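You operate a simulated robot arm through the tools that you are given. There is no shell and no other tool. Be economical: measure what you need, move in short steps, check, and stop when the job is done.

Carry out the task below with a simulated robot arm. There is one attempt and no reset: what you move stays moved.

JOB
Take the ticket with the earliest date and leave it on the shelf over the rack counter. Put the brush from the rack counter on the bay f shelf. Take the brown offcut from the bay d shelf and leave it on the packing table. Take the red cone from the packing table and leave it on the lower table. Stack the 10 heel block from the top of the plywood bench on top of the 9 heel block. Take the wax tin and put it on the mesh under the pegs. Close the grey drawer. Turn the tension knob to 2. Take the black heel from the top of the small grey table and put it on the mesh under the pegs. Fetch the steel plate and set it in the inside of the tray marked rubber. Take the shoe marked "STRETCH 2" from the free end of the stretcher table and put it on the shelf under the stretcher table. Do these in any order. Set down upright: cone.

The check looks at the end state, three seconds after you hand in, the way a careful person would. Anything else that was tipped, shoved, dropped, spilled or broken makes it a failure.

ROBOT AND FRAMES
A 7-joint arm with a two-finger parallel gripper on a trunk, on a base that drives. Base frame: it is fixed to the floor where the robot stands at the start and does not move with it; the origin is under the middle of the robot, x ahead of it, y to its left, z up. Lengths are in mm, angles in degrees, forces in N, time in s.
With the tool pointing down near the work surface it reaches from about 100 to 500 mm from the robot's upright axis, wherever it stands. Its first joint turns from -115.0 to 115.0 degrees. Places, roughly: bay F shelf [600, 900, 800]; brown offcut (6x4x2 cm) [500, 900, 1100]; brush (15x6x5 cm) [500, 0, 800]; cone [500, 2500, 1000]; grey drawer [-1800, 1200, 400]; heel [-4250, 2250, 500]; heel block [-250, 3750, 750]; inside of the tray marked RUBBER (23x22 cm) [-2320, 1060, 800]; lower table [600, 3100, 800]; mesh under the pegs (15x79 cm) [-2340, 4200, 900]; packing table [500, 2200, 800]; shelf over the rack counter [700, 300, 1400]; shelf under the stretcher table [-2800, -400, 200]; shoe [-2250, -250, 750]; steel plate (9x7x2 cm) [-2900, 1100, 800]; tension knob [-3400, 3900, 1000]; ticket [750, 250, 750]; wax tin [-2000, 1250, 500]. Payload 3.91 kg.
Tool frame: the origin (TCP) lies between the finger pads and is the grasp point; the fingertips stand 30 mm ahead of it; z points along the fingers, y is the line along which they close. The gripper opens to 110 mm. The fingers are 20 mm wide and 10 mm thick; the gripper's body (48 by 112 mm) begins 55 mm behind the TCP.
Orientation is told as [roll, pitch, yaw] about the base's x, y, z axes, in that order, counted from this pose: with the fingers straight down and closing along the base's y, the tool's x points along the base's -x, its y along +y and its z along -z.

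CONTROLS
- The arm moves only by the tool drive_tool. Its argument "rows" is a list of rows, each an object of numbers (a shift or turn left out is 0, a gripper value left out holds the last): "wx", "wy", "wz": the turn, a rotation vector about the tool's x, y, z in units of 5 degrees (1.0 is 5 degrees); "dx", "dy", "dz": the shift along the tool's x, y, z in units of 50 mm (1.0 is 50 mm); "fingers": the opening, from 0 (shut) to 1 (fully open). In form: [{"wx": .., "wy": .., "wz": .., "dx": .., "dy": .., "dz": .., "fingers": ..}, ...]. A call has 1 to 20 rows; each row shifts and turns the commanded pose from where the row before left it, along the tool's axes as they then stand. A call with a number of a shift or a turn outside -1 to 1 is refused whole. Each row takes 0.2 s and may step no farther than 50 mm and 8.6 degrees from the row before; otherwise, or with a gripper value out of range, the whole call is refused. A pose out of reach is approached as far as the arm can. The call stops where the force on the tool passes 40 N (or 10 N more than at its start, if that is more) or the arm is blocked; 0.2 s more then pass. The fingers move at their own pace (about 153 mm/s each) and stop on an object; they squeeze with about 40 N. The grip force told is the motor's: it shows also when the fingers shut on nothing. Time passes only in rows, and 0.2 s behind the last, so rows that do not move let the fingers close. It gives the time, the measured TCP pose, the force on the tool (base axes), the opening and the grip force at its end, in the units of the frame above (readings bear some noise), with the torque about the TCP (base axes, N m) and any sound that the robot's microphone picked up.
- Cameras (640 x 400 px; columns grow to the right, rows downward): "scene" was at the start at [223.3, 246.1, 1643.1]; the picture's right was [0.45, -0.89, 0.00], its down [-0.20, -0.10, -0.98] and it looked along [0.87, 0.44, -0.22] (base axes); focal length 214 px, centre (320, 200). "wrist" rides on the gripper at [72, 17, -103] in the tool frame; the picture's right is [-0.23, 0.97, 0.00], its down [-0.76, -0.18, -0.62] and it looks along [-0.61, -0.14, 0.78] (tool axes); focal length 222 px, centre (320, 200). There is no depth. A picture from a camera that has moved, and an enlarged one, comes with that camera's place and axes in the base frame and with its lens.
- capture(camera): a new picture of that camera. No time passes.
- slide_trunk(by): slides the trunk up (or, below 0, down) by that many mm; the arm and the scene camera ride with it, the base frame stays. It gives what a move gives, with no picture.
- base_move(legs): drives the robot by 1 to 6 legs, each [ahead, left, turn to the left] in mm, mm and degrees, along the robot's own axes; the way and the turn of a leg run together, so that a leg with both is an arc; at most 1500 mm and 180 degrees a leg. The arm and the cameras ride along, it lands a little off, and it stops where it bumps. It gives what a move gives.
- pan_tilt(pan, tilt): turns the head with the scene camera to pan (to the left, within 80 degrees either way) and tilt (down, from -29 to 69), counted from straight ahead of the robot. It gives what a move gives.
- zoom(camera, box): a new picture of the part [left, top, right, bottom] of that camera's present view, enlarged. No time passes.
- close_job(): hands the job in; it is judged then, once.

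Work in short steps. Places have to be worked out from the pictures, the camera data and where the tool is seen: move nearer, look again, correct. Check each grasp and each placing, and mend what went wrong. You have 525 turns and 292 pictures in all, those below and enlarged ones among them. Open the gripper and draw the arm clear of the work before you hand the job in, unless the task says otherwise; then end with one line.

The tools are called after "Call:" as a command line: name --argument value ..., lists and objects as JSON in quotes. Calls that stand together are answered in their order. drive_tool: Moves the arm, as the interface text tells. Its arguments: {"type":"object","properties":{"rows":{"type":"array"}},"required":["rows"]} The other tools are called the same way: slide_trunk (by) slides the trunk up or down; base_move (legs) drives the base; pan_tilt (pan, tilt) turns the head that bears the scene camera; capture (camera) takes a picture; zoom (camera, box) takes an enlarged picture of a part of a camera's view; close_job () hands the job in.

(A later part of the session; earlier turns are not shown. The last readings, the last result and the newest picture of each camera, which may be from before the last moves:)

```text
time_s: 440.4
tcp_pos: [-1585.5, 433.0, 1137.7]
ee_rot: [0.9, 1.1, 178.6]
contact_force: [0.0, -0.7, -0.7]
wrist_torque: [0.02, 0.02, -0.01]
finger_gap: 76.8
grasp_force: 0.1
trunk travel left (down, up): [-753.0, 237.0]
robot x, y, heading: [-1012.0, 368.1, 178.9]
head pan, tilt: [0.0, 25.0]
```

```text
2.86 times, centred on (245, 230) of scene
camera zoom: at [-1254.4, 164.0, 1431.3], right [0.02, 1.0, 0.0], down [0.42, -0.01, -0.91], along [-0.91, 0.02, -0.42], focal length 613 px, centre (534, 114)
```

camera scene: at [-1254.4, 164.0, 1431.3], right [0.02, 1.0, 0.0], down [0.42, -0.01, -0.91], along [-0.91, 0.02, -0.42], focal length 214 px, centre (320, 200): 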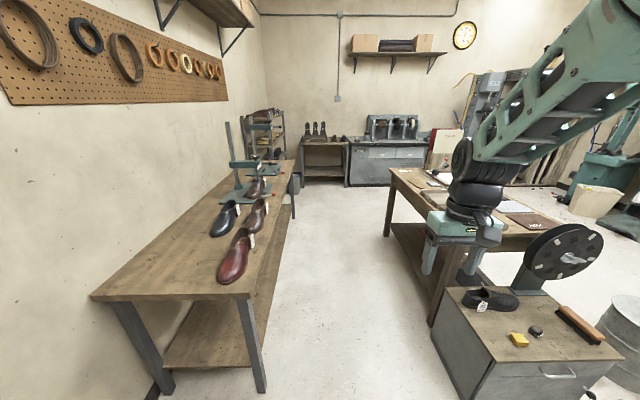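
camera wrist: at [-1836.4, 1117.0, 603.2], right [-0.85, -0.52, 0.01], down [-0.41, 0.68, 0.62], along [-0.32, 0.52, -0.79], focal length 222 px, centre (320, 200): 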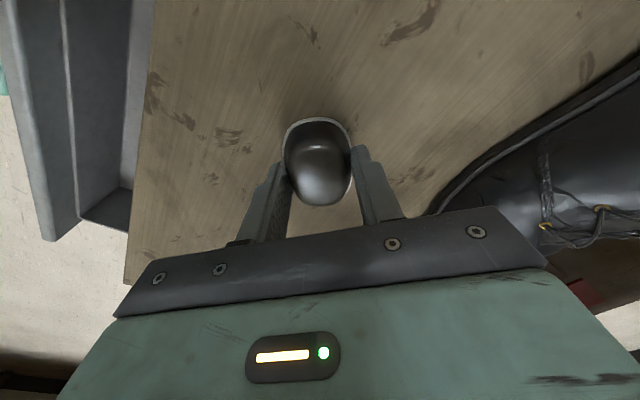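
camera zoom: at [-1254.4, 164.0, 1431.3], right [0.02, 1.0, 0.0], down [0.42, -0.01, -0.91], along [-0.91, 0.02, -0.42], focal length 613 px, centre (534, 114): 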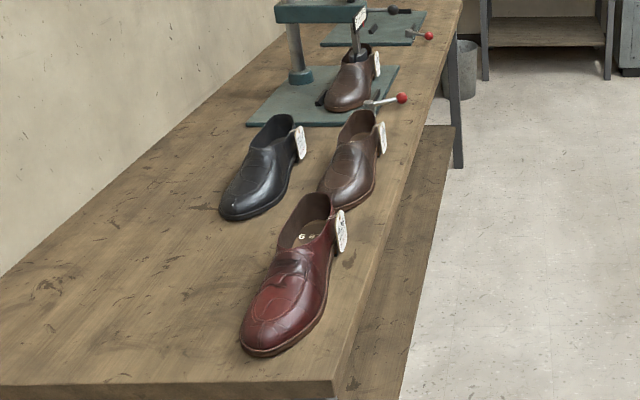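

Tags must be read from the aisle. I drive forward 1190 mm and turn left 90° to face the shoes.

Call:
base_move --legs '[[1190, 0, 1]]'

Call:
pan_tilt --pan 70 --tilt 35

Call:
capture --camera "scene"

```text
time_s: 446.4
tcp_pos: [-2756.2, 467.3, 1137.6]
ee_rot: [0.9, 1.1, 178.2]
contact_force: [-0.1, 0.9, -0.3]
wrist_torque: [-0.01, -0.01, 0.02]
finger_gap: 77.1
grasp_force: 0.0
trunk travel left (down, up): [-753.0, 237.0]
robot x, y, heading: [-2186.5, 394.9, 178.6]
head pan, tilt: [0.0, 25.0]
```

```text
time_s: 447.8
tcp_pos: [-2756.1, 467.0, 1136.7]
ee_rot: [0.9, 1.1, 178.4]
contact_force: [-0.4, -0.1, -0.7]
wrist_torque: [0.0, 0.02, 0.0]
finger_gap: 77.3
grasp_force: 0.0
trunk travel left (down, up): [-753.0, 237.0]
robot x, y, heading: [-2183.8, 394.1, 178.3]
head pan, tilt: [70.0, 35.0]
```

```text
96 pictures are left
camera scene: at [-2368.3, 110.3, 1415.6], right [-0.93, 0.37, 0.0], down [0.21, 0.53, -0.82], along [-0.3, -0.76, -0.57], focal length 214 px, centre (320, 200)
```

scene: 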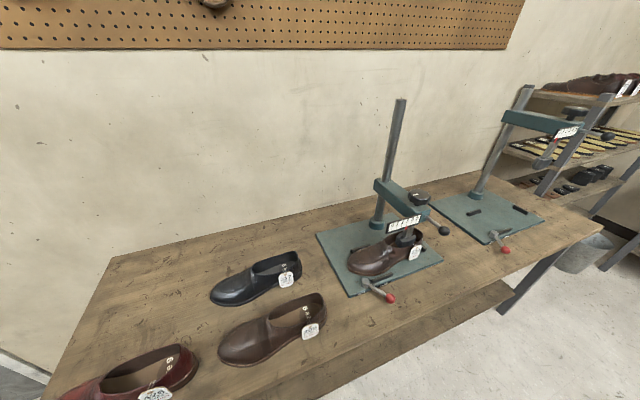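

Call:
zoom --camera "scene" --box '[60, 240, 340, 400]'

Call:
zoom --camera "scene" --box '[270, 250, 340, 345]'

```text
2.29 times, centred on (200, 320) of scene
camera zoom: at [-2368.3, 110.3, 1415.6], right [-0.93, 0.37, 0.0], down [0.21, 0.53, -0.82], along [-0.3, -0.76, -0.57], focal length 490 px, centre (594, -74)
```

zoom: 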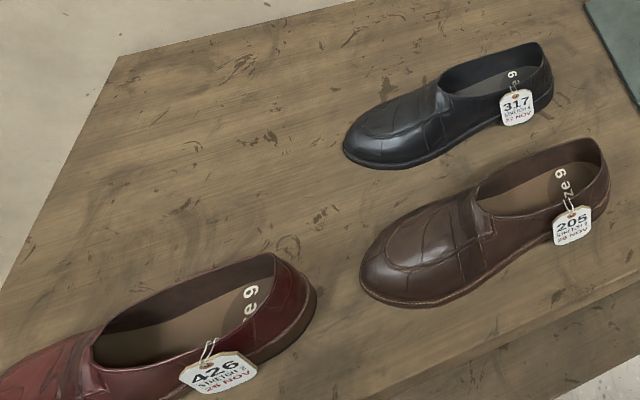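

```text
4.21 times, centred on (305, 298) of scene
camera zoom: at [-2368.3, 110.3, 1415.6], right [-0.93, 0.37, 0.0], down [0.21, 0.53, -0.82], along [-0.3, -0.76, -0.57], focal length 903 px, centre (383, -210)
```

zoom: 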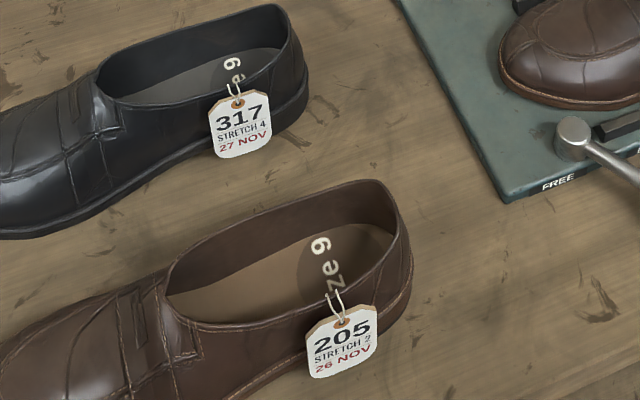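

Call:
zoom --camera "scene" --box '[130, 380, 180, 400]'

Call:
zoom --camera "scene" --box '[295, 315, 330, 345]'

```text
12.80 times, centred on (155, 390) of scene
camera zoom: at [-2368.3, 110.3, 1415.6], right [-0.93, 0.37, 0.0], down [0.21, 0.53, -0.82], along [-0.3, -0.76, -0.57], focal length 2745 px, centre (2432, -2232)
```

zoom: 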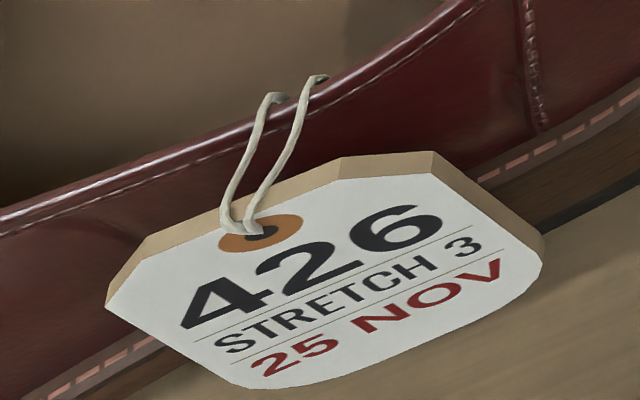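

```text
13.33 times, centred on (312, 330) of scene
camera zoom: at [-2368.3, 110.3, 1415.6], right [-0.93, 0.37, 0.0], down [0.21, 0.53, -0.82], along [-0.3, -0.76, -0.57], focal length 2860 px, centre (420, -1533)
```

zoom: 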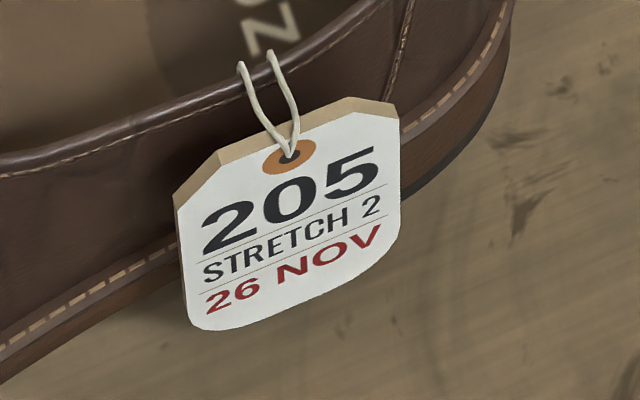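

The brown shoe "205 STRETCH 2" is the one. Since the target shelf is low, I first test how low the arm can reach, here in the clear aisle.

Call:
slide_trunk --by -400

Call:
slide_trunk --by -350

Call:
pan_tilt --pan 75 --tilt 15

Call:
capture --camera "scene"

Call:
drive_tool --rows '[{"dz": 0.5, "dx": -0.4}, {"dz": 0.5, "dx": -0.4}, {"dz": 0.5, "dx": -0.4}, {"dz": 0.5, "dx": -0.4}]'

```text
time_s: 451.6
tcp_pos: [-2756.6, 466.7, 737.2]
ee_rot: [0.9, 1.0, 178.3]
contact_force: [0.2, 0.0, 0.2]
wrist_torque: [-0.01, 0.02, 0.0]
finger_gap: 77.2
grasp_force: 0.0
trunk travel left (down, up): [-353.0, 637.0]
robot x, y, heading: [-2186.8, 393.3, 178.6]
head pan, tilt: [70.0, 35.0]
```

```text
time_s: 455.1
tcp_pos: [-2756.5, 466.6, 387.9]
ee_rot: [0.9, 1.2, 178.4]
contact_force: [-0.3, -0.8, 1.2]
wrist_torque: [0.02, 0.03, 0.02]
finger_gap: 76.9
grasp_force: 0.0
trunk travel left (down, up): [-3.0, 987.0]
robot x, y, heading: [-2187.1, 393.0, 178.3]
head pan, tilt: [70.0, 35.0]
```

```text
time_s: 455.9
tcp_pos: [-2757.4, 465.2, 388.0]
ee_rot: [0.8, 1.0, 178.3]
contact_force: [-0.7, 0.0, 0.4]
wrist_torque: [0.04, 0.01, 0.0]
finger_gap: 76.8
grasp_force: 0.1
trunk travel left (down, up): [-3.0, 987.0]
robot x, y, heading: [-2183.8, 390.1, 178.5]
head pan, tilt: [75.0, 15.0]
```

```text
91 pictures are left
camera scene: at [-2362.5, 102.6, 697.5], right [-0.96, 0.29, 0.0], down [0.07, 0.25, -0.97], along [-0.28, -0.93, -0.26], focal length 214 px, centre (320, 200)
```

scene: 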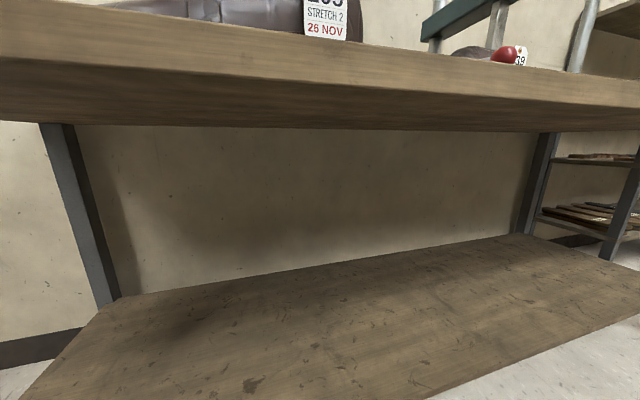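

```text
time_s: 456.9
tcp_pos: [-2744.0, 455.1, 368.2]
ee_rot: [1.0, 0.9, 178.3]
contact_force: [-0.1, 0.8, -0.2]
wrist_torque: [0.02, -0.01, 0.02]
finger_gap: 76.8
grasp_force: 0.1
out of reach, approached as far as the arm can: row 1, 2, 3, 4
trunk travel left (down, up): [-3.0, 987.0]
robot x, y, heading: [-2188.7, 396.1, 178.3]
head pan, tilt: [75.0, 15.0]
```

I test nearer the shoulder axis: move the tool toward the robot's right and back, then lower.

Call:
drive_tool --rows '[{"dy": -0.6}, {"dy": -0.6}, {"dy": -0.6}, {"dy": -0.6}, {"dy": -0.6}, {"dz": 0.5}, {"dz": 0.5}, {"dz": 0.5}, {"dz": 0.5}]'

Call:
capture --camera "wrist"

```text
time_s: 458.9
tcp_pos: [-2669.4, 558.1, 334.9]
ee_rot: [0.8, 1.0, 178.2]
contact_force: [-0.9, 0.2, 0.3]
wrist_torque: [-0.02, -0.01, -0.03]
finger_gap: 77.3
grasp_force: 0.1
out of reach, approached as far as the arm can: row 1, 2, 3, 4, 5, 6, 7, 8, 9
trunk travel left (down, up): [-3.0, 987.0]
robot x, y, heading: [-2184.4, 391.6, 178.6]
head pan, tilt: [75.0, 15.0]
```

```text
90 pictures are left
camera wrist: at [-2599.2, 540.0, 439.4], right [-0.26, -0.97, 0.01], down [-0.77, 0.21, 0.61], along [-0.59, 0.15, -0.8], focal length 222 px, centre (320, 200)
```

wrist: 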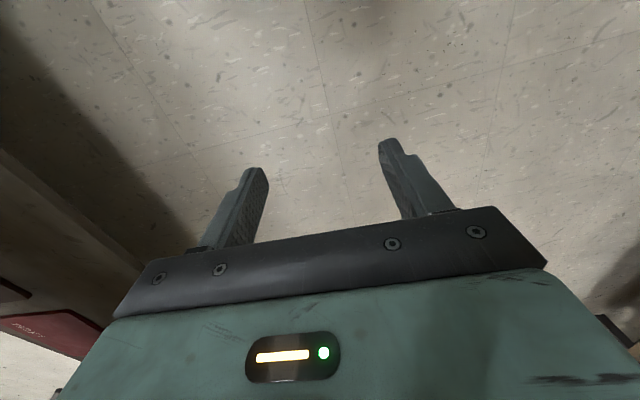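

Call:
drive_tool --rows '[{"dz": 0.3}, {"dz": 0.3}, {"dz": 0.3}, {"dz": 0.3}]'

Call:
pan_tilt --pan -30 --tilt 20

Call:
capture --camera "scene"

```text
time_s: 459.9
tcp_pos: [-2660.4, 547.6, 324.4]
ee_rot: [0.9, 1.1, 178.3]
contact_force: [-0.8, 0.3, -0.1]
wrist_torque: [0.02, -0.01, 0.0]
finger_gap: 76.8
grasp_force: 0.1
out of reach, approached as far as the arm can: row 1, 2, 3, 4
trunk travel left (down, up): [-3.0, 987.0]
robot x, y, heading: [-2181.0, 393.9, 178.7]
head pan, tilt: [75.0, 15.0]
```

```text
time_s: 461.7
tcp_pos: [-2659.5, 547.5, 324.5]
ee_rot: [0.9, 1.2, 178.3]
contact_force: [-0.5, -0.1, -0.2]
wrist_torque: [0.01, 0.02, 0.04]
finger_gap: 77.0
grasp_force: 0.0
trunk travel left (down, up): [-3.0, 987.0]
robot x, y, heading: [-2186.6, 393.6, 178.2]
head pan, tilt: [-30.0, 20.0]
```

```text
89 pictures are left
camera scene: at [-2415.1, 240.9, 689.4], right [0.52, 0.85, 0.0], down [0.29, -0.18, -0.94], along [-0.8, 0.49, -0.34], focal length 214 px, centre (320, 200)
```

scene: 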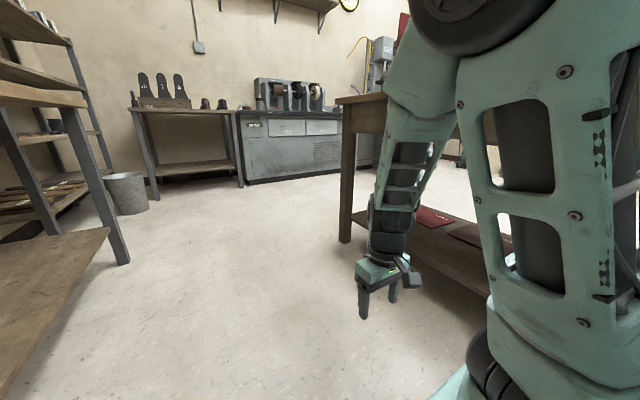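

The arm reaches z≈325 with a vertical tool here. I test whether a forward-tilted tool reaches lower.

Call:
drive_tool --rows '[{"wy": -1, "dx": -0.2}, {"wy": -1, "dx": -0.2}, {"wy": -1, "dx": -0.2}, {"wy": -1, "dx": -0.2}, {"wy": -1, "dx": -0.2}, {"wy": -1, "dx": -0.2}, {"dz": 0.5}, {"dz": 0.5}, {"dz": 0.5}, {"dz": 0.5}]'

Call:
drive_tool --rows '[{"dx": 0.3, "dz": 0.3}, {"dx": 0.3, "dz": 0.3}, {"dx": 0.3, "dz": 0.3}, {"dx": 0.3, "dz": 0.3}]'

```text
time_s: 463.9
tcp_pos: [-2769.3, 531.2, 343.2]
ee_rot: [1.0, -28.9, 177.7]
contact_force: [-0.5, 0.3, 0.3]
wrist_torque: [-0.03, 0.04, 0.03]
finger_gap: 77.0
grasp_force: 0.1
out of reach, approached as far as the arm can: row 1, 2, 3, 4, 5, 6, 7, 8, 9, 10
trunk travel left (down, up): [-3.0, 987.0]
robot x, y, heading: [-2185.7, 390.1, 178.5]
head pan, tilt: [-30.0, 20.0]
```

```text
time_s: 464.9
tcp_pos: [-2768.0, 518.1, 337.7]
ee_rot: [1.0, -28.8, 177.8]
contact_force: [-0.2, 0.7, 0.0]
wrist_torque: [0.0, 0.01, -0.01]
finger_gap: 76.7
grasp_force: 0.0
out of reach, approached as far as the arm can: row 1, 2, 3, 4
trunk travel left (down, up): [-3.0, 987.0]
robot x, y, heading: [-2187.2, 392.2, 178.6]
head pan, tilt: [-30.0, 20.0]
```

Still limited. I go back to a vertical tool and try pushing down while moving inward.

Call:
drive_tool --rows '[{"wy": 1, "dx": 0.6, "dz": -0.3}, {"wy": 1, "dx": 0.6, "dz": -0.3}, {"wy": 1, "dx": 0.6}, {"wy": 1, "dx": 0.6}, {"wy": 1, "dx": 0.6}, {"wy": 0.9, "dx": 0.6}, {"dx": 0.6}, {"dx": 0.6}, {"dx": 0.6}]'

Call:
drive_tool --rows '[{"dz": 0.5}, {"dz": 0.5}, {"dz": 0.5}]'

```text
time_s: 466.9
tcp_pos: [-2633.2, 503.6, 380.4]
ee_rot: [0.8, 0.7, 178.4]
contact_force: [0.0, -0.2, -0.3]
wrist_torque: [-0.01, 0.02, 0.0]
finger_gap: 76.9
grasp_force: 0.1
out of reach, approached as far as the arm can: row 1, 2, 3, 4, 5, 6, 7, 8, 9
trunk travel left (down, up): [-3.0, 987.0]
robot x, y, heading: [-2189.6, 394.8, 178.6]
head pan, tilt: [-30.0, 20.0]
```

```text
time_s: 467.7
tcp_pos: [-2664.5, 504.6, 319.1]
ee_rot: [0.9, 0.7, 178.3]
contact_force: [0.9, -0.1, -0.3]
wrist_torque: [0.03, 0.04, -0.03]
finger_gap: 77.1
grasp_force: 0.1
out of reach, approached as far as the arm can: row 1, 2, 3
trunk travel left (down, up): [-3.0, 987.0]
robot x, y, heading: [-2185.9, 393.5, 178.2]
head pan, tilt: [-30.0, 20.0]
```

I test the far reach: tilt the tool nearly horizontal and extended, then push down.

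Call:
drive_tool --rows '[{"dz": -1}, {"dz": -1}, {"dz": -1}, {"wy": -1, "dx": -0.5}, {"wy": -1, "dx": -0.5}, {"wy": -1, "dx": -0.5}, {"wy": -1, "dx": -0.5}, {"wy": -1, "dx": -0.3}, {"wy": -1, "dx": -0.3}, {"wy": -1}, {"wy": -1}, {"wy": -1}, {"wy": -1}, {"wy": -1}, {"wy": -1}, {}]'

Call:
drive_tool --rows '[{"dx": 0.5, "dz": 0.29}, {"dx": 0.5, "dz": 0.29}, {"dx": 0.5, "dz": 0.29}, {"dx": 0.5, "dz": 0.29}, {"dx": 0.5, "dz": 0.29}, {"dx": 0.5, "dz": 0.29}]'

Call:
capture --camera "scene"

```text
time_s: 471.1
tcp_pos: [-2798.4, 509.6, 500.5]
ee_rot: [1.8, -59.3, 176.8]
contact_force: [0.0, 0.2, 0.3]
wrist_torque: [0.02, 0.02, 0.0]
finger_gap: 77.1
grasp_force: 0.1
out of reach, approached as far as the arm can: row 15
trunk travel left (down, up): [-3.0, 987.0]
robot x, y, heading: [-2186.0, 389.8, 178.7]
head pan, tilt: [-30.0, 20.0]
```

```text
time_s: 472.5
tcp_pos: [-2858.1, 500.5, 351.0]
ee_rot: [1.8, -59.2, 176.7]
contact_force: [0.1, -0.2, -0.2]
wrist_torque: [0.02, -0.03, -0.02]
finger_gap: 77.0
grasp_force: 0.0
out of reach, approached as far as the arm can: row 1, 2, 3, 4, 5, 6
trunk travel left (down, up): [-3.0, 987.0]
robot x, y, heading: [-2186.9, 392.7, 178.3]
head pan, tilt: [-30.0, 20.0]
```

```text
88 pictures are left
camera scene: at [-2415.1, 241.0, 689.5], right [0.52, 0.85, 0.0], down [0.29, -0.18, -0.94], along [-0.8, 0.49, -0.34], focal length 214 px, centre (320, 200)
```

scene: 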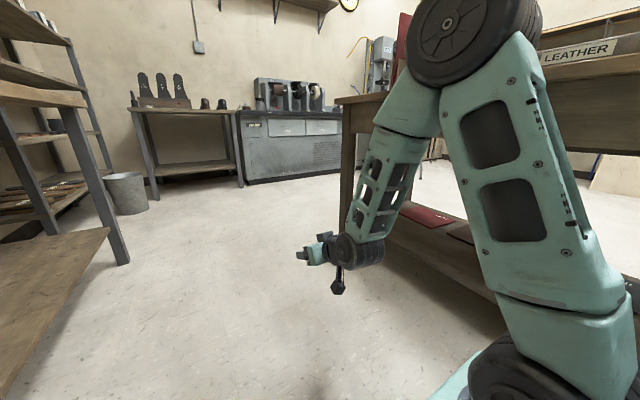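

With the tool tilted 59° it reached z≈351 with the elbow well behind. I push down further to find the limit.

Call:
drive_tool --rows '[{"dx": 0.4, "dz": 0.24}, {"dx": 0.4, "dz": 0.24}, {"dx": 0.4, "dz": 0.24}, {"dx": 0.4, "dz": 0.24}, {}]'

Call:
pan_tilt --pan 78 --tilt 25

Call:
capture --camera "scene"

```text
time_s: 473.7
tcp_pos: [-2859.8, 498.4, 256.9]
ee_rot: [1.7, -59.3, 176.9]
contact_force: [0.8, 0.1, 0.6]
wrist_torque: [0.01, 0.02, 0.0]
finger_gap: 77.3
grasp_force: 0.1
trunk travel left (down, up): [-3.0, 987.0]
robot x, y, heading: [-2187.8, 392.9, 178.4]
head pan, tilt: [-30.0, 20.0]
```

```text
time_s: 475.6
tcp_pos: [-2860.0, 499.8, 257.8]
ee_rot: [1.7, -59.4, 176.8]
contact_force: [0.7, 1.4, 0.1]
wrist_torque: [-0.02, 0.03, 0.02]
finger_gap: 76.9
grasp_force: 0.0
trunk travel left (down, up): [-3.0, 987.0]
robot x, y, heading: [-2186.0, 392.0, 178.4]
head pan, tilt: [78.0, 25.0]
```

```text
87 pictures are left
camera scene: at [-2357.5, 102.6, 681.4], right [-0.97, 0.24, 0.0], down [0.1, 0.41, -0.91], along [-0.21, -0.88, -0.42], focal length 214 px, centre (320, 200)
```

scene: 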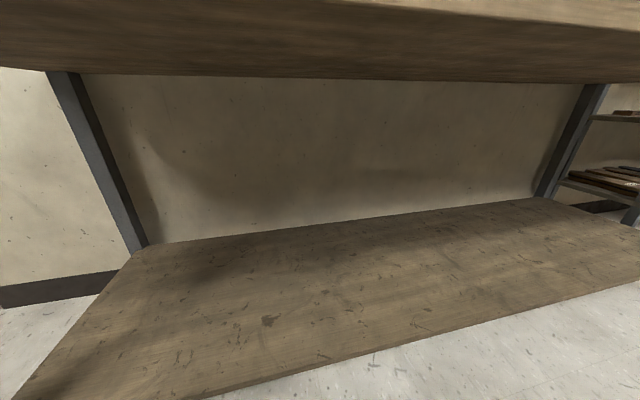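

It reached z=257 freely. I check the elbow/forearm geometry in this pose for clearance under the table.

Call:
pan_tilt --pan -35 --tilt 15

Call:
capture --camera "scene"

```text
time_s: 477.5
tcp_pos: [-2859.6, 498.6, 258.3]
ee_rot: [1.7, -59.3, 176.8]
contact_force: [-0.6, 0.2, -0.3]
wrist_torque: [0.01, -0.02, -0.03]
finger_gap: 77.3
grasp_force: 0.1
trunk travel left (down, up): [-3.0, 987.0]
robot x, y, heading: [-2188.5, 393.4, 178.4]
head pan, tilt: [-35.0, 15.0]
```

```text
86 pictures are left
camera scene: at [-2410.8, 247.8, 697.6], right [0.6, 0.8, 0.0], down [0.21, -0.15, -0.97], along [-0.78, 0.58, -0.26], focal length 214 px, centre (320, 200)
```

scene: 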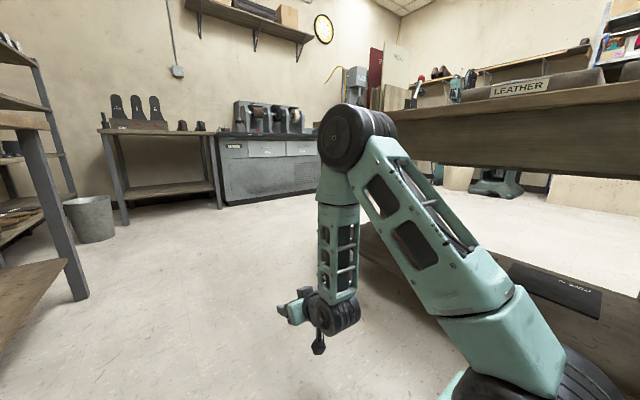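

Good geometry. Now to pick the shoe: raise the trunk, return to a vertical tool, then turn to face the stretcher table.

Call:
slide_trunk --by 400

Call:
slide_trunk --by 300

Call:
drive_tool --rows '[{"dz": -0.6}, {"wy": 1, "dx": 0.3}, {"wy": 1, "dx": 0.3}, {"wy": 1, "dx": 0.3}, {"wy": 1, "dx": 0.3}, {"wy": 1, "dx": 0.3}, {"wy": 1, "dx": 0.3}, {"wy": 1, "dx": 0.3}, {"wy": 1, "dx": 0.3}, {"wy": 1, "dx": 0.3}, {"wy": 1, "dx": 0.2}, {"wy": 1, "dx": 0.2}, {"wy": 0.86}, {}]'

```text
time_s: 481.3
tcp_pos: [-2860.0, 499.8, 657.6]
ee_rot: [1.8, -59.4, 176.8]
contact_force: [0.4, 0.0, -1.2]
wrist_torque: [0.01, -0.02, 0.01]
finger_gap: 77.1
grasp_force: 0.1
trunk travel left (down, up): [-403.0, 587.0]
robot x, y, heading: [-2184.9, 393.5, 178.4]
head pan, tilt: [-35.0, 15.0]
```

```text
time_s: 484.3
tcp_pos: [-2860.7, 499.6, 958.4]
ee_rot: [1.7, -59.4, 176.8]
contact_force: [-1.1, 0.9, -0.1]
wrist_torque: [0.02, 0.02, -0.02]
finger_gap: 77.0
grasp_force: 0.1
trunk travel left (down, up): [-703.0, 287.0]
robot x, y, heading: [-2183.9, 393.1, 178.4]
head pan, tilt: [-35.0, 15.0]
```

```text
time_s: 487.3
tcp_pos: [-2731.4, 494.8, 878.4]
ee_rot: [0.9, -0.1, 178.2]
contact_force: [-0.1, 0.9, 0.3]
wrist_torque: [0.0, 0.01, -0.06]
finger_gap: 76.9
grasp_force: 0.0
out of reach, approached as far as the arm can: row 1
trunk travel left (down, up): [-703.0, 287.0]
robot x, y, heading: [-2186.1, 393.0, 178.6]
head pan, tilt: [-35.0, 15.0]
```

Now vertical with plenty of downward range. I raise to z≈1000, turn left to face the shoes, and align roughly above the brown shoe.

Call:
slide_trunk --by 130

Call:
base_move --legs '[[0, 0, 91.4], [0, -106, 0]]'

Call:
pan_tilt --pan -15 --tilt 45

Call:
capture --camera "scene"

Call:
capture --camera "wrist"

```text
time_s: 488.9
tcp_pos: [-2731.0, 494.1, 1009.5]
ee_rot: [0.9, 0.0, 178.1]
contact_force: [-0.1, -0.4, -0.5]
wrist_torque: [-0.01, 0.02, 0.01]
finger_gap: 76.9
grasp_force: 0.1
trunk travel left (down, up): [-833.0, 157.0]
robot x, y, heading: [-2185.8, 395.5, 178.5]
head pan, tilt: [-35.0, 15.0]
```

```text
time_s: 493.9
tcp_pos: [-2385.7, -150.3, 1010.8]
ee_rot: [0.9, -0.1, -91.1]
contact_force: [0.6, -0.2, -0.7]
wrist_torque: [-0.01, 0.02, 0.0]
finger_gap: 76.8
grasp_force: 0.1
trunk travel left (down, up): [-833.0, 157.0]
robot x, y, heading: [-2294.2, 394.0, -91.0]
head pan, tilt: [-35.0, 15.0]
```

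```text
time_s: 494.9
tcp_pos: [-2385.6, -150.2, 1009.2]
ee_rot: [0.8, -0.1, -91.0]
contact_force: [-0.7, 0.2, -0.1]
wrist_torque: [0.0, -0.02, 0.03]
finger_gap: 76.9
grasp_force: 0.0
trunk travel left (down, up): [-833.0, 157.0]
robot x, y, heading: [-2290.6, 392.5, -91.2]
head pan, tilt: [-15.0, 45.0]
```

```text
85 pictures are left
camera scene: at [-2114.0, 171.2, 1480.8], right [-0.96, 0.27, 0.0], down [0.19, 0.68, -0.71], along [-0.19, -0.68, -0.71], focal length 214 px, centre (320, 200)
```

scene: 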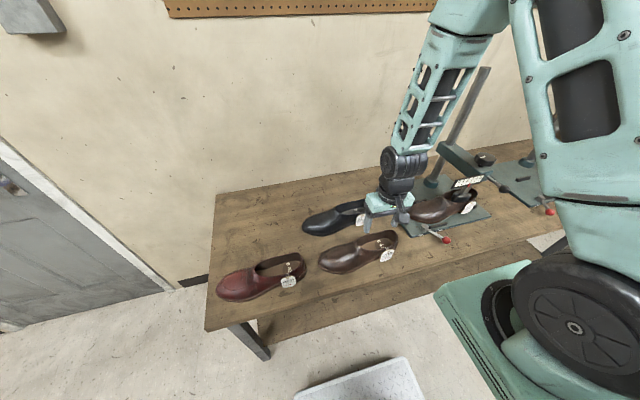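

```text
84 pictures are left
camera wrist: at [-2369.4, -79.1, 1112.4], right [0.97, -0.24, 0.02], down [-0.2, -0.76, 0.62], along [-0.14, -0.61, -0.78], focal length 222 px, centre (320, 200)
```

wrist: 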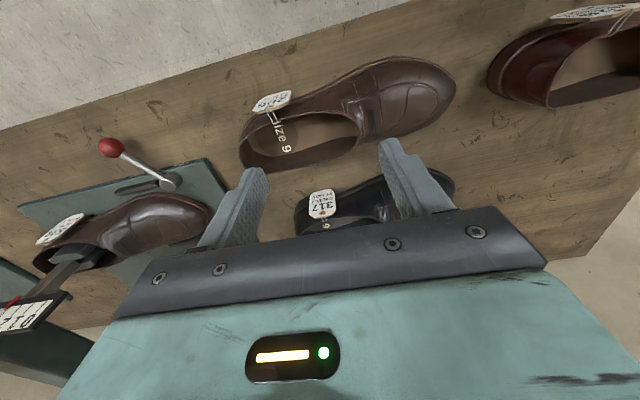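

Brown shoe: axis y≈-186, x −2485…−2216; collar ≈70 wide. I rotate the tool +90° so it closes along y.

Call:
drive_tool --rows '[{"wz": -1, "fingers": 0.95}, {"wz": -1}, {"wz": -1}, {"wz": -1}, {"wz": -1}, {"wz": -1}, {"wz": -1}, {"wz": -1}, {"wz": -1}, {"wz": -1}, {"wz": -1}, {"wz": -1}, {"wz": -1}, {"wz": -1}, {"wz": -1}, {"wz": -1}, {"wz": -1}, {"wz": -1}, {}]'

Call:
capture --camera "wrist"

```text
time_s: 498.9
tcp_pos: [-2385.6, -152.2, 1010.3]
ee_rot: [0.0, -1.0, -0.9]
contact_force: [0.3, -0.7, 0.2]
wrist_torque: [-0.01, -0.03, 0.03]
finger_gap: 104.6
grasp_force: 0.1
trunk travel left (down, up): [-833.0, 157.0]
robot x, y, heading: [-2289.6, 397.9, -90.8]
head pan, tilt: [-15.0, 45.0]
```

```text
83 pictures are left
camera wrist: at [-2459.5, -133.7, 1112.1], right [0.24, 0.97, 0.0], down [0.75, -0.19, 0.64], along [0.62, -0.15, -0.77], focal length 222 px, centre (320, 200)
```

wrist: 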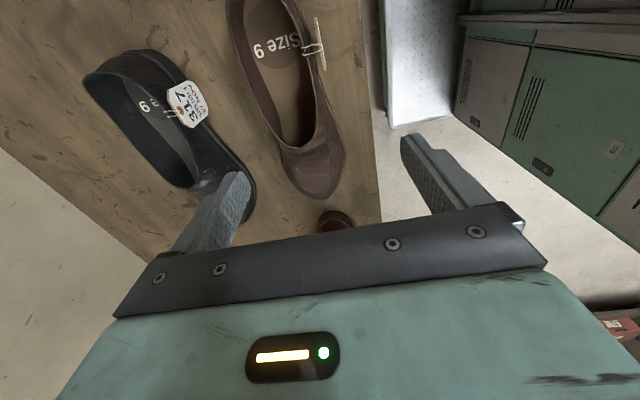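

Works. I shift to [-2400,-186] and lower toward the collar.

Call:
base_move --legs '[[34, -12, 0]]'

Call:
slide_trunk --by -110

Call:
capture --camera "wrist"

Call:
zoom --camera "scene" --box '[280, 90, 500, 290]'

```text
time_s: 499.7
tcp_pos: [-2399.4, -184.6, 1011.1]
ee_rot: [-0.1, -0.9, -1.0]
contact_force: [-1.0, 0.4, -0.1]
wrist_torque: [0.02, -0.02, 0.0]
finger_gap: 104.6
grasp_force: 0.0
trunk travel left (down, up): [-833.0, 157.0]
robot x, y, heading: [-2304.8, 362.2, -90.8]
head pan, tilt: [-15.0, 45.0]
```

```text
time_s: 501.2
tcp_pos: [-2399.2, -184.9, 901.9]
ee_rot: [-0.2, -0.9, -1.0]
contact_force: [0.1, -0.8, -0.1]
wrist_torque: [-0.01, 0.0, 0.01]
finger_gap: 104.6
grasp_force: 0.1
trunk travel left (down, up): [-723.0, 267.0]
robot x, y, heading: [-2305.6, 362.0, -91.1]
head pan, tilt: [-15.0, 45.0]
```

```text
82 pictures are left
camera wrist: at [-2472.8, -167.1, 1002.1], right [0.24, 0.97, 0.0], down [0.75, -0.19, 0.64], along [0.62, -0.15, -0.77], focal length 222 px, centre (320, 200)
```

wrist: 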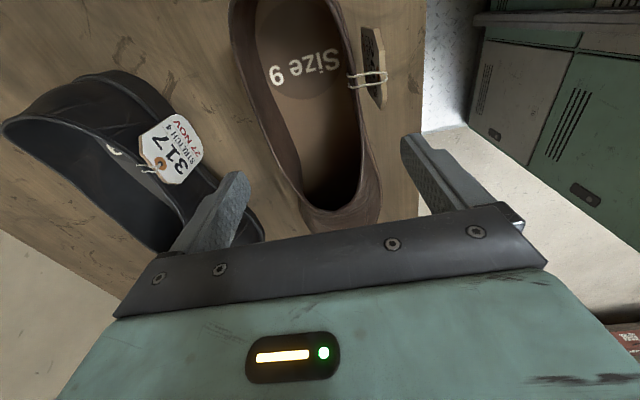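

```text
2.00 times, centred on (390, 190) of scene
camera zoom: at [-2127.1, 137.4, 1370.8], right [-0.96, 0.27, 0.0], down [0.19, 0.68, -0.71], along [-0.19, -0.68, -0.71], focal length 429 px, centre (180, 220)
```

zoom: 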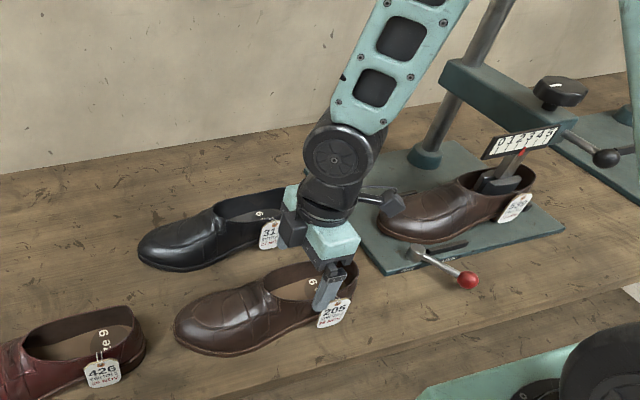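

Clear on both sides. I lower 52 mm and close gently on the shoe.

Call:
slide_trunk --by -50

Call:
drive_tool --rows '[{"fingers": 0}, {}, {}, {}]'

Call:
capture --camera "wrist"

```text
time_s: 502.1
tcp_pos: [-2398.8, -185.2, 850.3]
ee_rot: [-0.1, -0.9, -1.0]
contact_force: [0.0, 1.1, -0.2]
wrist_torque: [0.03, 0.03, 0.02]
finger_gap: 104.4
grasp_force: 0.0
trunk travel left (down, up): [-673.0, 317.0]
robot x, y, heading: [-2307.3, 362.7, -91.2]
head pan, tilt: [-15.0, 45.0]
```

```text
time_s: 503.1
tcp_pos: [-2399.1, -183.5, 850.8]
ee_rot: [0.0, -0.9, -1.0]
contact_force: [0.2, 3.2, 3.8]
wrist_torque: [0.56, -0.11, 0.23]
finger_gap: 71.4
grasp_force: 40.4
trunk travel left (down, up): [-673.0, 317.0]
robot x, y, heading: [-2306.5, 361.2, -91.1]
head pan, tilt: [-15.0, 45.0]
```

```text
80 pictures are left
camera wrist: at [-2472.9, -166.8, 952.2], right [0.24, 0.97, 0.0], down [0.75, -0.19, 0.63], along [0.62, -0.15, -0.77], focal length 222 px, centre (320, 200)
```

wrist: 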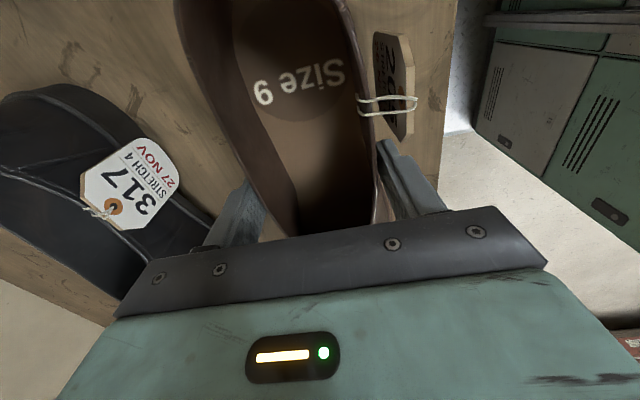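

Gripped at 71 mm. I lift 160 mm and check.

Call:
slide_trunk --by 170

Call:
capture --camera "scene"

```text
time_s: 505.0
tcp_pos: [-2398.8, -185.4, 1021.1]
ee_rot: [-0.1, -0.9, -1.0]
contact_force: [0.8, -0.6, -4.6]
wrist_torque: [0.01, 0.16, 0.01]
finger_gap: 70.9
grasp_force: 40.1
trunk travel left (down, up): [-843.0, 147.0]
robot x, y, heading: [-2301.9, 362.4, -90.7]
head pan, tilt: [-15.0, 45.0]
```

```text
79 pictures are left
camera scene: at [-2127.1, 137.2, 1490.7], right [-0.96, 0.27, 0.0], down [0.19, 0.68, -0.71], along [-0.19, -0.68, -0.71], focal length 214 px, centre (320, 200)
```

scene: 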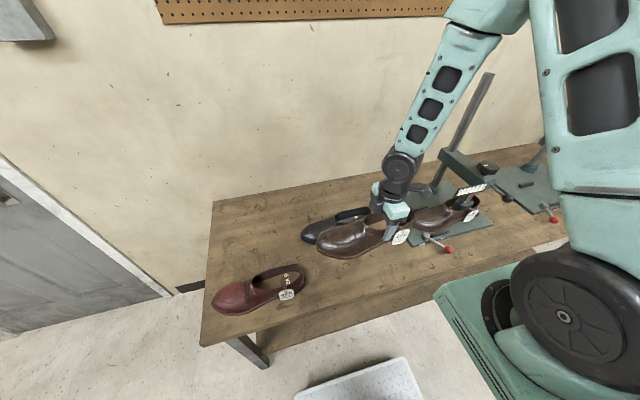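

Shoe held level. Plan: set it down temporarily at the free end of the table top (from the east end), regrip with a tilted tool, then put it on the shelf from that open end. I back off, drive east and turn to face −x.

Call:
base_move --legs '[[-110, 0, 0.8], [0, 1050, 0]]'

Call:
base_move --legs '[[0, 0, -90]]'

Call:
pan_tilt --pan 15 --tilt 30

Call:
capture --camera "scene"

```text
time_s: 511.3
tcp_pos: [-1312.3, -73.0, 1019.8]
ee_rot: [-0.1, -1.0, 0.1]
contact_force: [0.1, 0.4, -4.0]
wrist_torque: [0.02, 0.17, 0.03]
finger_gap: 70.5
grasp_force: 40.4
trunk travel left (down, up): [-843.0, 147.0]
robot x, y, heading: [-1229.4, 477.2, -89.9]
head pan, tilt: [-15.0, 45.0]
```

```text
time_s: 515.6
tcp_pos: [-1776.4, 571.8, 1020.0]
ee_rot: [-0.1, -0.9, -91.4]
contact_force: [-0.4, 0.3, -4.4]
wrist_torque: [0.18, 0.02, -0.01]
finger_gap: 70.3
grasp_force: 40.1
trunk travel left (down, up): [-843.0, 147.0]
robot x, y, heading: [-1230.4, 476.5, 178.9]
head pan, tilt: [-15.0, 45.0]
```

```text
time_s: 516.5
tcp_pos: [-1777.0, 571.8, 1020.7]
ee_rot: [-0.1, -0.9, -91.3]
contact_force: [0.0, 0.3, -3.9]
wrist_torque: [0.21, -0.03, 0.01]
finger_gap: 70.3
grasp_force: 40.4
trunk travel left (down, up): [-843.0, 147.0]
robot x, y, heading: [-1229.3, 472.7, 178.7]
head pan, tilt: [15.0, 30.0]
```

```text
78 pictures are left
camera scene: at [-1467.7, 251.2, 1513.3], right [-0.24, 0.97, 0.0], down [0.49, 0.12, -0.87], along [-0.84, -0.21, -0.5], focal length 214 px, centre (320, 200)
```

scene: 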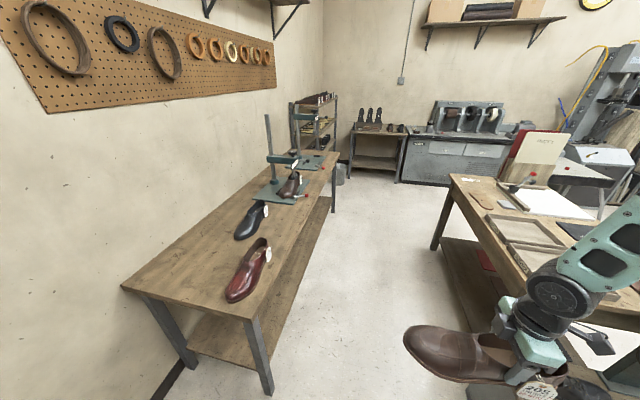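

Table end at x≈-1830, y −76…−647; red shoe y −240…−150. I rotate the tool back (toe away from me), shift it left 118 mm, and drive south.

Call:
drive_tool --rows '[{"wz": 1}, {"wz": 1}, {"wz": 1}, {"wz": 1}, {"wz": 1}, {"wz": 1}, {"wz": 1}, {"wz": 1}, {"wz": 1}, {"wz": 1}, {"wz": 1}, {"wz": 1}, {"wz": 1}, {"wz": 1}, {"wz": 1}, {"wz": 1}, {"wz": 1}, {"wz": 1}, {}]'

Call:
drive_tool --rows '[{"dy": 0.6}, {"dy": 0.6}, {"dy": 0.6}, {"dy": 0.6}, {}]'

Call:
base_move --legs '[[0, 820, 1]]'

Call:
capture --camera "scene"

```text
time_s: 520.5
tcp_pos: [-1776.8, 571.2, 1020.1]
ee_rot: [0.9, -0.1, 178.5]
contact_force: [-0.5, 0.2, -3.9]
wrist_torque: [0.01, -0.18, -0.01]
finger_gap: 70.3
grasp_force: 40.0
trunk travel left (down, up): [-843.0, 147.0]
robot x, y, heading: [-1228.6, 473.4, 178.7]
head pan, tilt: [15.0, 30.0]
```

```text
time_s: 521.7
tcp_pos: [-1778.5, 450.7, 1021.0]
ee_rot: [0.9, -0.1, 178.7]
contact_force: [-1.0, 0.4, -4.2]
wrist_torque: [-0.01, -0.18, 0.02]
finger_gap: 70.5
grasp_force: 40.8
trunk travel left (down, up): [-843.0, 147.0]
robot x, y, heading: [-1228.9, 477.2, 178.9]
head pan, tilt: [15.0, 30.0]
```

```text
time_s: 526.0
tcp_pos: [-1809.8, -332.0, 1021.9]
ee_rot: [0.8, -0.1, 176.9]
contact_force: [0.3, 0.6, -4.1]
wrist_torque: [-0.01, -0.16, -0.01]
finger_gap: 70.4
grasp_force: 40.2
trunk travel left (down, up): [-843.0, 147.0]
robot x, y, heading: [-1257.6, -327.5, 176.9]
head pan, tilt: [15.0, 30.0]
```

```text
77 pictures are left
camera scene: at [-1503.4, -541.0, 1513.3], right [-0.21, 0.98, 0.0], down [0.49, 0.1, -0.87], along [-0.85, -0.18, -0.5], focal length 214 px, centre (320, 200)
```

scene: 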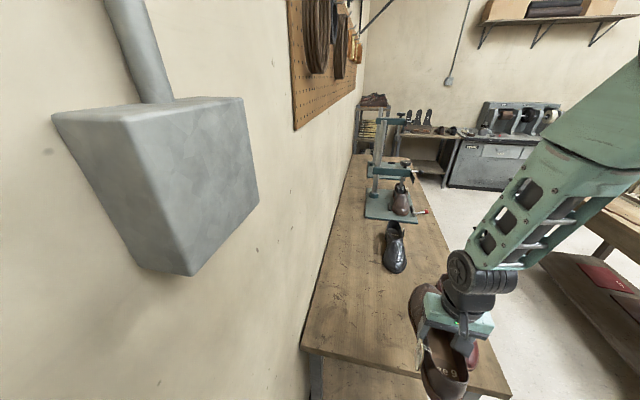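

The head is near a wall box, so I shift the base right 40 mm and square the heading, then check.

Call:
base_move --legs '[[0, -40, 3.1]]'

Call:
capture --camera "wrist"

```text
time_s: 526.9
tcp_pos: [-1806.5, -321.5, 1022.4]
ee_rot: [0.9, -0.1, -179.9]
contact_force: [-1.0, -0.5, -4.7]
wrist_torque: [-0.01, -0.18, 0.01]
finger_gap: 69.9
grasp_force: 40.1
trunk travel left (down, up): [-843.0, 147.0]
robot x, y, heading: [-1258.9, -285.2, -179.9]
head pan, tilt: [15.0, 30.0]
```

```text
76 pictures are left
camera wrist: at [-1734.3, -337.7, 1124.5], right [-0.23, -0.97, 0.02], down [-0.76, 0.19, 0.62], along [-0.61, 0.13, -0.78], focal length 222 px, centre (320, 200)
```

wrist: 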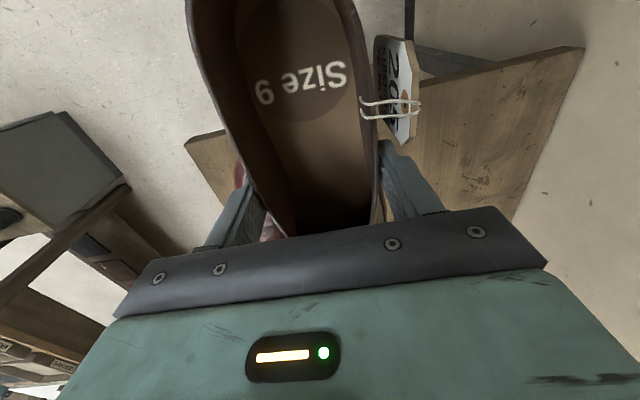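

I drive 150 ahead, shift 15 mm left and lower the shoe to the free area.

Call:
base_move --legs '[[150, 0, 0]]'

Call:
drive_tool --rows '[{"dy": 0.3}, {}]'

Call:
slide_trunk --by -155

Call:
slide_trunk --by -10

Call:
capture --camera "scene"

```text
time_s: 528.3
tcp_pos: [-1954.3, -322.5, 1021.2]
ee_rot: [0.9, -0.2, -180.0]
contact_force: [-0.2, -0.3, -4.8]
wrist_torque: [-0.02, -0.18, -0.01]
finger_gap: 70.1
grasp_force: 40.4
trunk travel left (down, up): [-843.0, 147.0]
robot x, y, heading: [-1406.6, -281.5, -179.8]
head pan, tilt: [15.0, 30.0]
```

```text
time_s: 528.9
tcp_pos: [-1953.2, -336.3, 1021.8]
ee_rot: [0.9, 0.0, -180.1]
contact_force: [-1.5, -0.1, -3.9]
wrist_torque: [0.01, -0.15, 0.01]
finger_gap: 70.2
grasp_force: 40.1
trunk travel left (down, up): [-843.0, 147.0]
robot x, y, heading: [-1408.0, -285.6, -179.9]
head pan, tilt: [15.0, 30.0]
```

```text
time_s: 530.7
tcp_pos: [-1953.7, -337.2, 866.7]
ee_rot: [0.9, 0.0, -180.1]
contact_force: [0.4, -0.1, -4.9]
wrist_torque: [-0.04, -0.15, 0.01]
finger_gap: 70.3
grasp_force: 39.3
trunk travel left (down, up): [-688.0, 302.0]
robot x, y, heading: [-1411.2, -284.7, -179.6]
head pan, tilt: [15.0, 30.0]
```

```text
time_s: 531.2
tcp_pos: [-1954.0, -335.3, 856.4]
ee_rot: [1.0, 0.0, -180.0]
contact_force: [-0.7, 0.9, -3.9]
wrist_torque: [0.0, -0.14, 0.01]
finger_gap: 70.1
grasp_force: 39.3
trunk travel left (down, up): [-678.0, 312.0]
robot x, y, heading: [-1403.1, -285.1, -180.0]
head pan, tilt: [15.0, 30.0]
```

```text
75 pictures are left
camera scene: at [-1638.2, -513.9, 1348.3], right [-0.26, 0.97, 0.0], down [0.48, 0.13, -0.87], along [-0.84, -0.23, -0.5], focal length 214 px, centre (320, 200)
```

scene: 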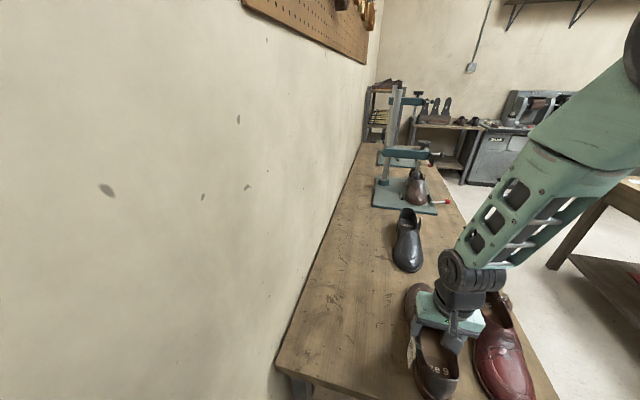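

Call:
slide_trunk --by -5

Call:
slide_trunk --by -5

```text
time_s: 531.8
tcp_pos: [-1952.8, -337.7, 852.4]
ee_rot: [0.8, -0.1, -180.0]
contact_force: [7.6, 3.1, 13.1]
wrist_torque: [-0.59, 1.02, 0.04]
finger_gap: 70.3
grasp_force: 40.3
trunk travel left (down, up): [-673.0, 317.0]
robot x, y, heading: [-1404.9, -285.1, -179.8]
head pan, tilt: [15.0, 30.0]
```

```text
time_s: 532.2
tcp_pos: [-1953.8, -335.6, 851.1]
ee_rot: [0.9, 0.0, -180.0]
contact_force: [6.3, 5.5, 15.8]
wrist_torque: [-0.5, 0.31, 0.0]
finger_gap: 70.3
grasp_force: 40.8
trunk travel left (down, up): [-670.0, 320.0]
robot x, y, heading: [-1409.2, -285.0, -179.7]
head pan, tilt: [15.0, 30.0]
stopped: the force on the tool passed its limit at 46 N (the readings are from after the stop); the commanded pose is now the measured one
```

Shoe rests on the table top. I open, raise, back off 220 mm and tilt the tool 38°.

Call:
drive_tool --rows '[{"fingers": 0.85}, {}, {}]'

Call:
slide_trunk --by 160

Call:
base_move --legs '[[-200, 0, 0]]'

Call:
drive_tool --rows '[{"wy": -1, "dx": -0.2}, {"wy": -1, "dx": -0.2}, {"wy": -1, "dx": -0.2}, {"wy": -1, "dx": -0.2}, {"wy": -1, "dx": -0.2}, {"wy": -1, "dx": -0.2}, {"wy": -1, "dx": -0.2}, {"wy": -0.6}, {}]'

Call:
capture --camera "wrist"

Call:
capture --camera "scene"

```text
time_s: 533.0
tcp_pos: [-1954.4, -337.5, 849.5]
ee_rot: [0.9, 0.0, -179.9]
contact_force: [-0.3, -0.1, 0.6]
wrist_torque: [0.02, 0.0, -0.01]
finger_gap: 93.6
grasp_force: 0.1
trunk travel left (down, up): [-670.0, 320.0]
robot x, y, heading: [-1407.7, -283.5, -179.8]
head pan, tilt: [15.0, 30.0]
```

```text
time_s: 534.8
tcp_pos: [-1954.8, -337.1, 1009.7]
ee_rot: [0.9, -0.1, -179.9]
contact_force: [-1.0, -0.3, -0.1]
wrist_torque: [-0.03, -0.02, 0.05]
finger_gap: 93.5
grasp_force: 0.1
trunk travel left (down, up): [-830.0, 160.0]
robot x, y, heading: [-1408.7, -282.2, -179.7]
head pan, tilt: [15.0, 30.0]
```

```text
time_s: 536.4
tcp_pos: [-1754.5, -338.9, 1008.2]
ee_rot: [0.9, -0.2, -179.6]
contact_force: [0.1, 0.0, -0.4]
wrist_torque: [-0.01, 0.03, 0.0]
finger_gap: 93.7
grasp_force: 0.1
trunk travel left (down, up): [-830.0, 160.0]
robot x, y, heading: [-1208.8, -283.2, -179.3]
head pan, tilt: [15.0, 30.0]
```

```text
time_s: 538.4
tcp_pos: [-1820.4, -338.6, 1027.9]
ee_rot: [1.1, -38.2, 179.6]
contact_force: [0.5, -0.2, 0.4]
wrist_torque: [0.02, 0.0, 0.01]
finger_gap: 93.3
grasp_force: 0.1
trunk travel left (down, up): [-830.0, 160.0]
robot x, y, heading: [-1207.9, -286.9, -179.4]
head pan, tilt: [15.0, 30.0]
```

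```text
74 pictures are left
camera wrist: at [-1699.4, -354.6, 1063.5], right [-0.17, -0.97, 0.16], down [-0.22, 0.19, 0.96], along [-0.96, 0.13, -0.24], focal length 222 px, centre (320, 200)
```

wrist: 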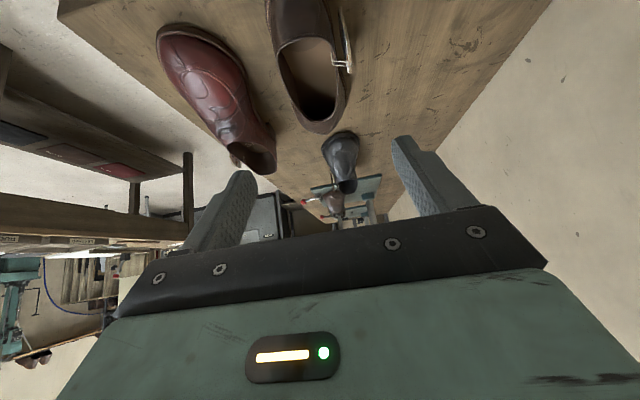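

```text
73 pictures are left
camera scene: at [-1436.2, -514.1, 1500.4], right [-0.27, 0.96, 0.0], down [0.48, 0.13, -0.87], along [-0.83, -0.23, -0.5], focal length 214 px, centre (320, 200)
```

scene: 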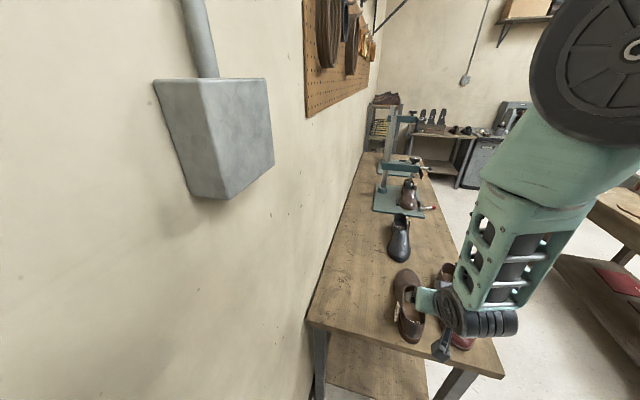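

I drive 140 ahead over the shoe and lower in two steps.

Call:
base_move --legs '[[140, 0, 0]]'

Call:
slide_trunk --by -115

Call:
capture --camera "wrist"

Call:
zoom --camera "scene" --box '[340, 180, 560, 400]'

```text
time_s: 539.8
tcp_pos: [-1964.4, -340.7, 1028.2]
ee_rot: [1.1, -38.1, 179.7]
contact_force: [0.8, 0.4, -0.6]
wrist_torque: [-0.01, -0.01, -0.06]
finger_gap: 93.8
grasp_force: 0.1
trunk travel left (down, up): [-830.0, 160.0]
robot x, y, heading: [-1350.5, -282.1, -179.5]
head pan, tilt: [15.0, 30.0]
```

```text
time_s: 541.2
tcp_pos: [-1964.5, -341.1, 911.8]
ee_rot: [1.2, -38.1, 179.9]
contact_force: [0.7, -0.1, -0.8]
wrist_torque: [0.01, 0.03, -0.01]
finger_gap: 93.6
grasp_force: 0.0
trunk travel left (down, up): [-715.0, 275.0]
robot x, y, heading: [-1348.7, -282.9, -179.4]
head pan, tilt: [15.0, 30.0]
```

```text
72 pictures are left
camera wrist: at [-1843.6, -356.4, 948.6], right [-0.17, -0.97, 0.16], down [-0.22, 0.19, 0.96], along [-0.96, 0.13, -0.24], focal length 222 px, centre (320, 200)
```

wrist: 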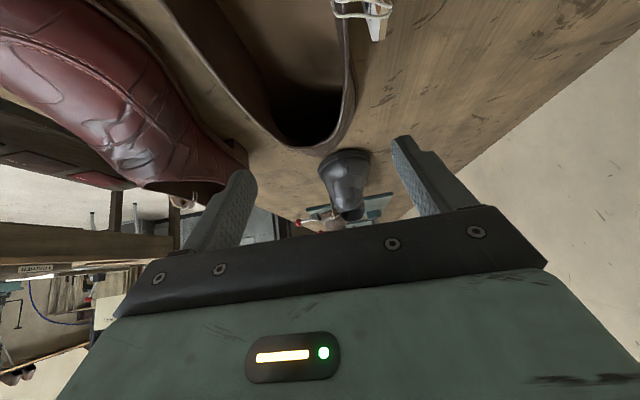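

```text
1.82 times, centred on (450, 290) of scene
camera zoom: at [-1580.2, -515.7, 1385.4], right [-0.27, 0.96, 0.0], down [0.48, 0.13, -0.87], along [-0.83, -0.23, -0.5], focal length 390 px, centre (84, 36)
```

zoom: 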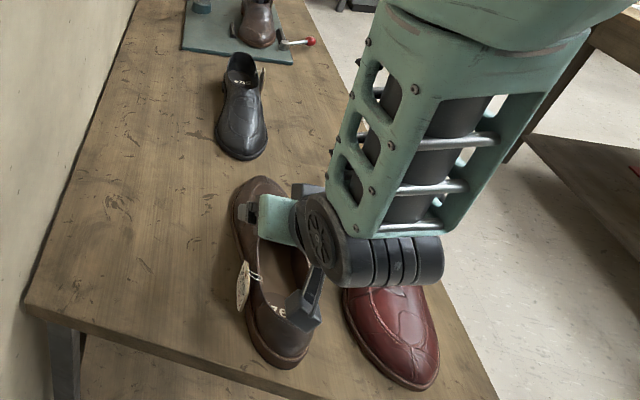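

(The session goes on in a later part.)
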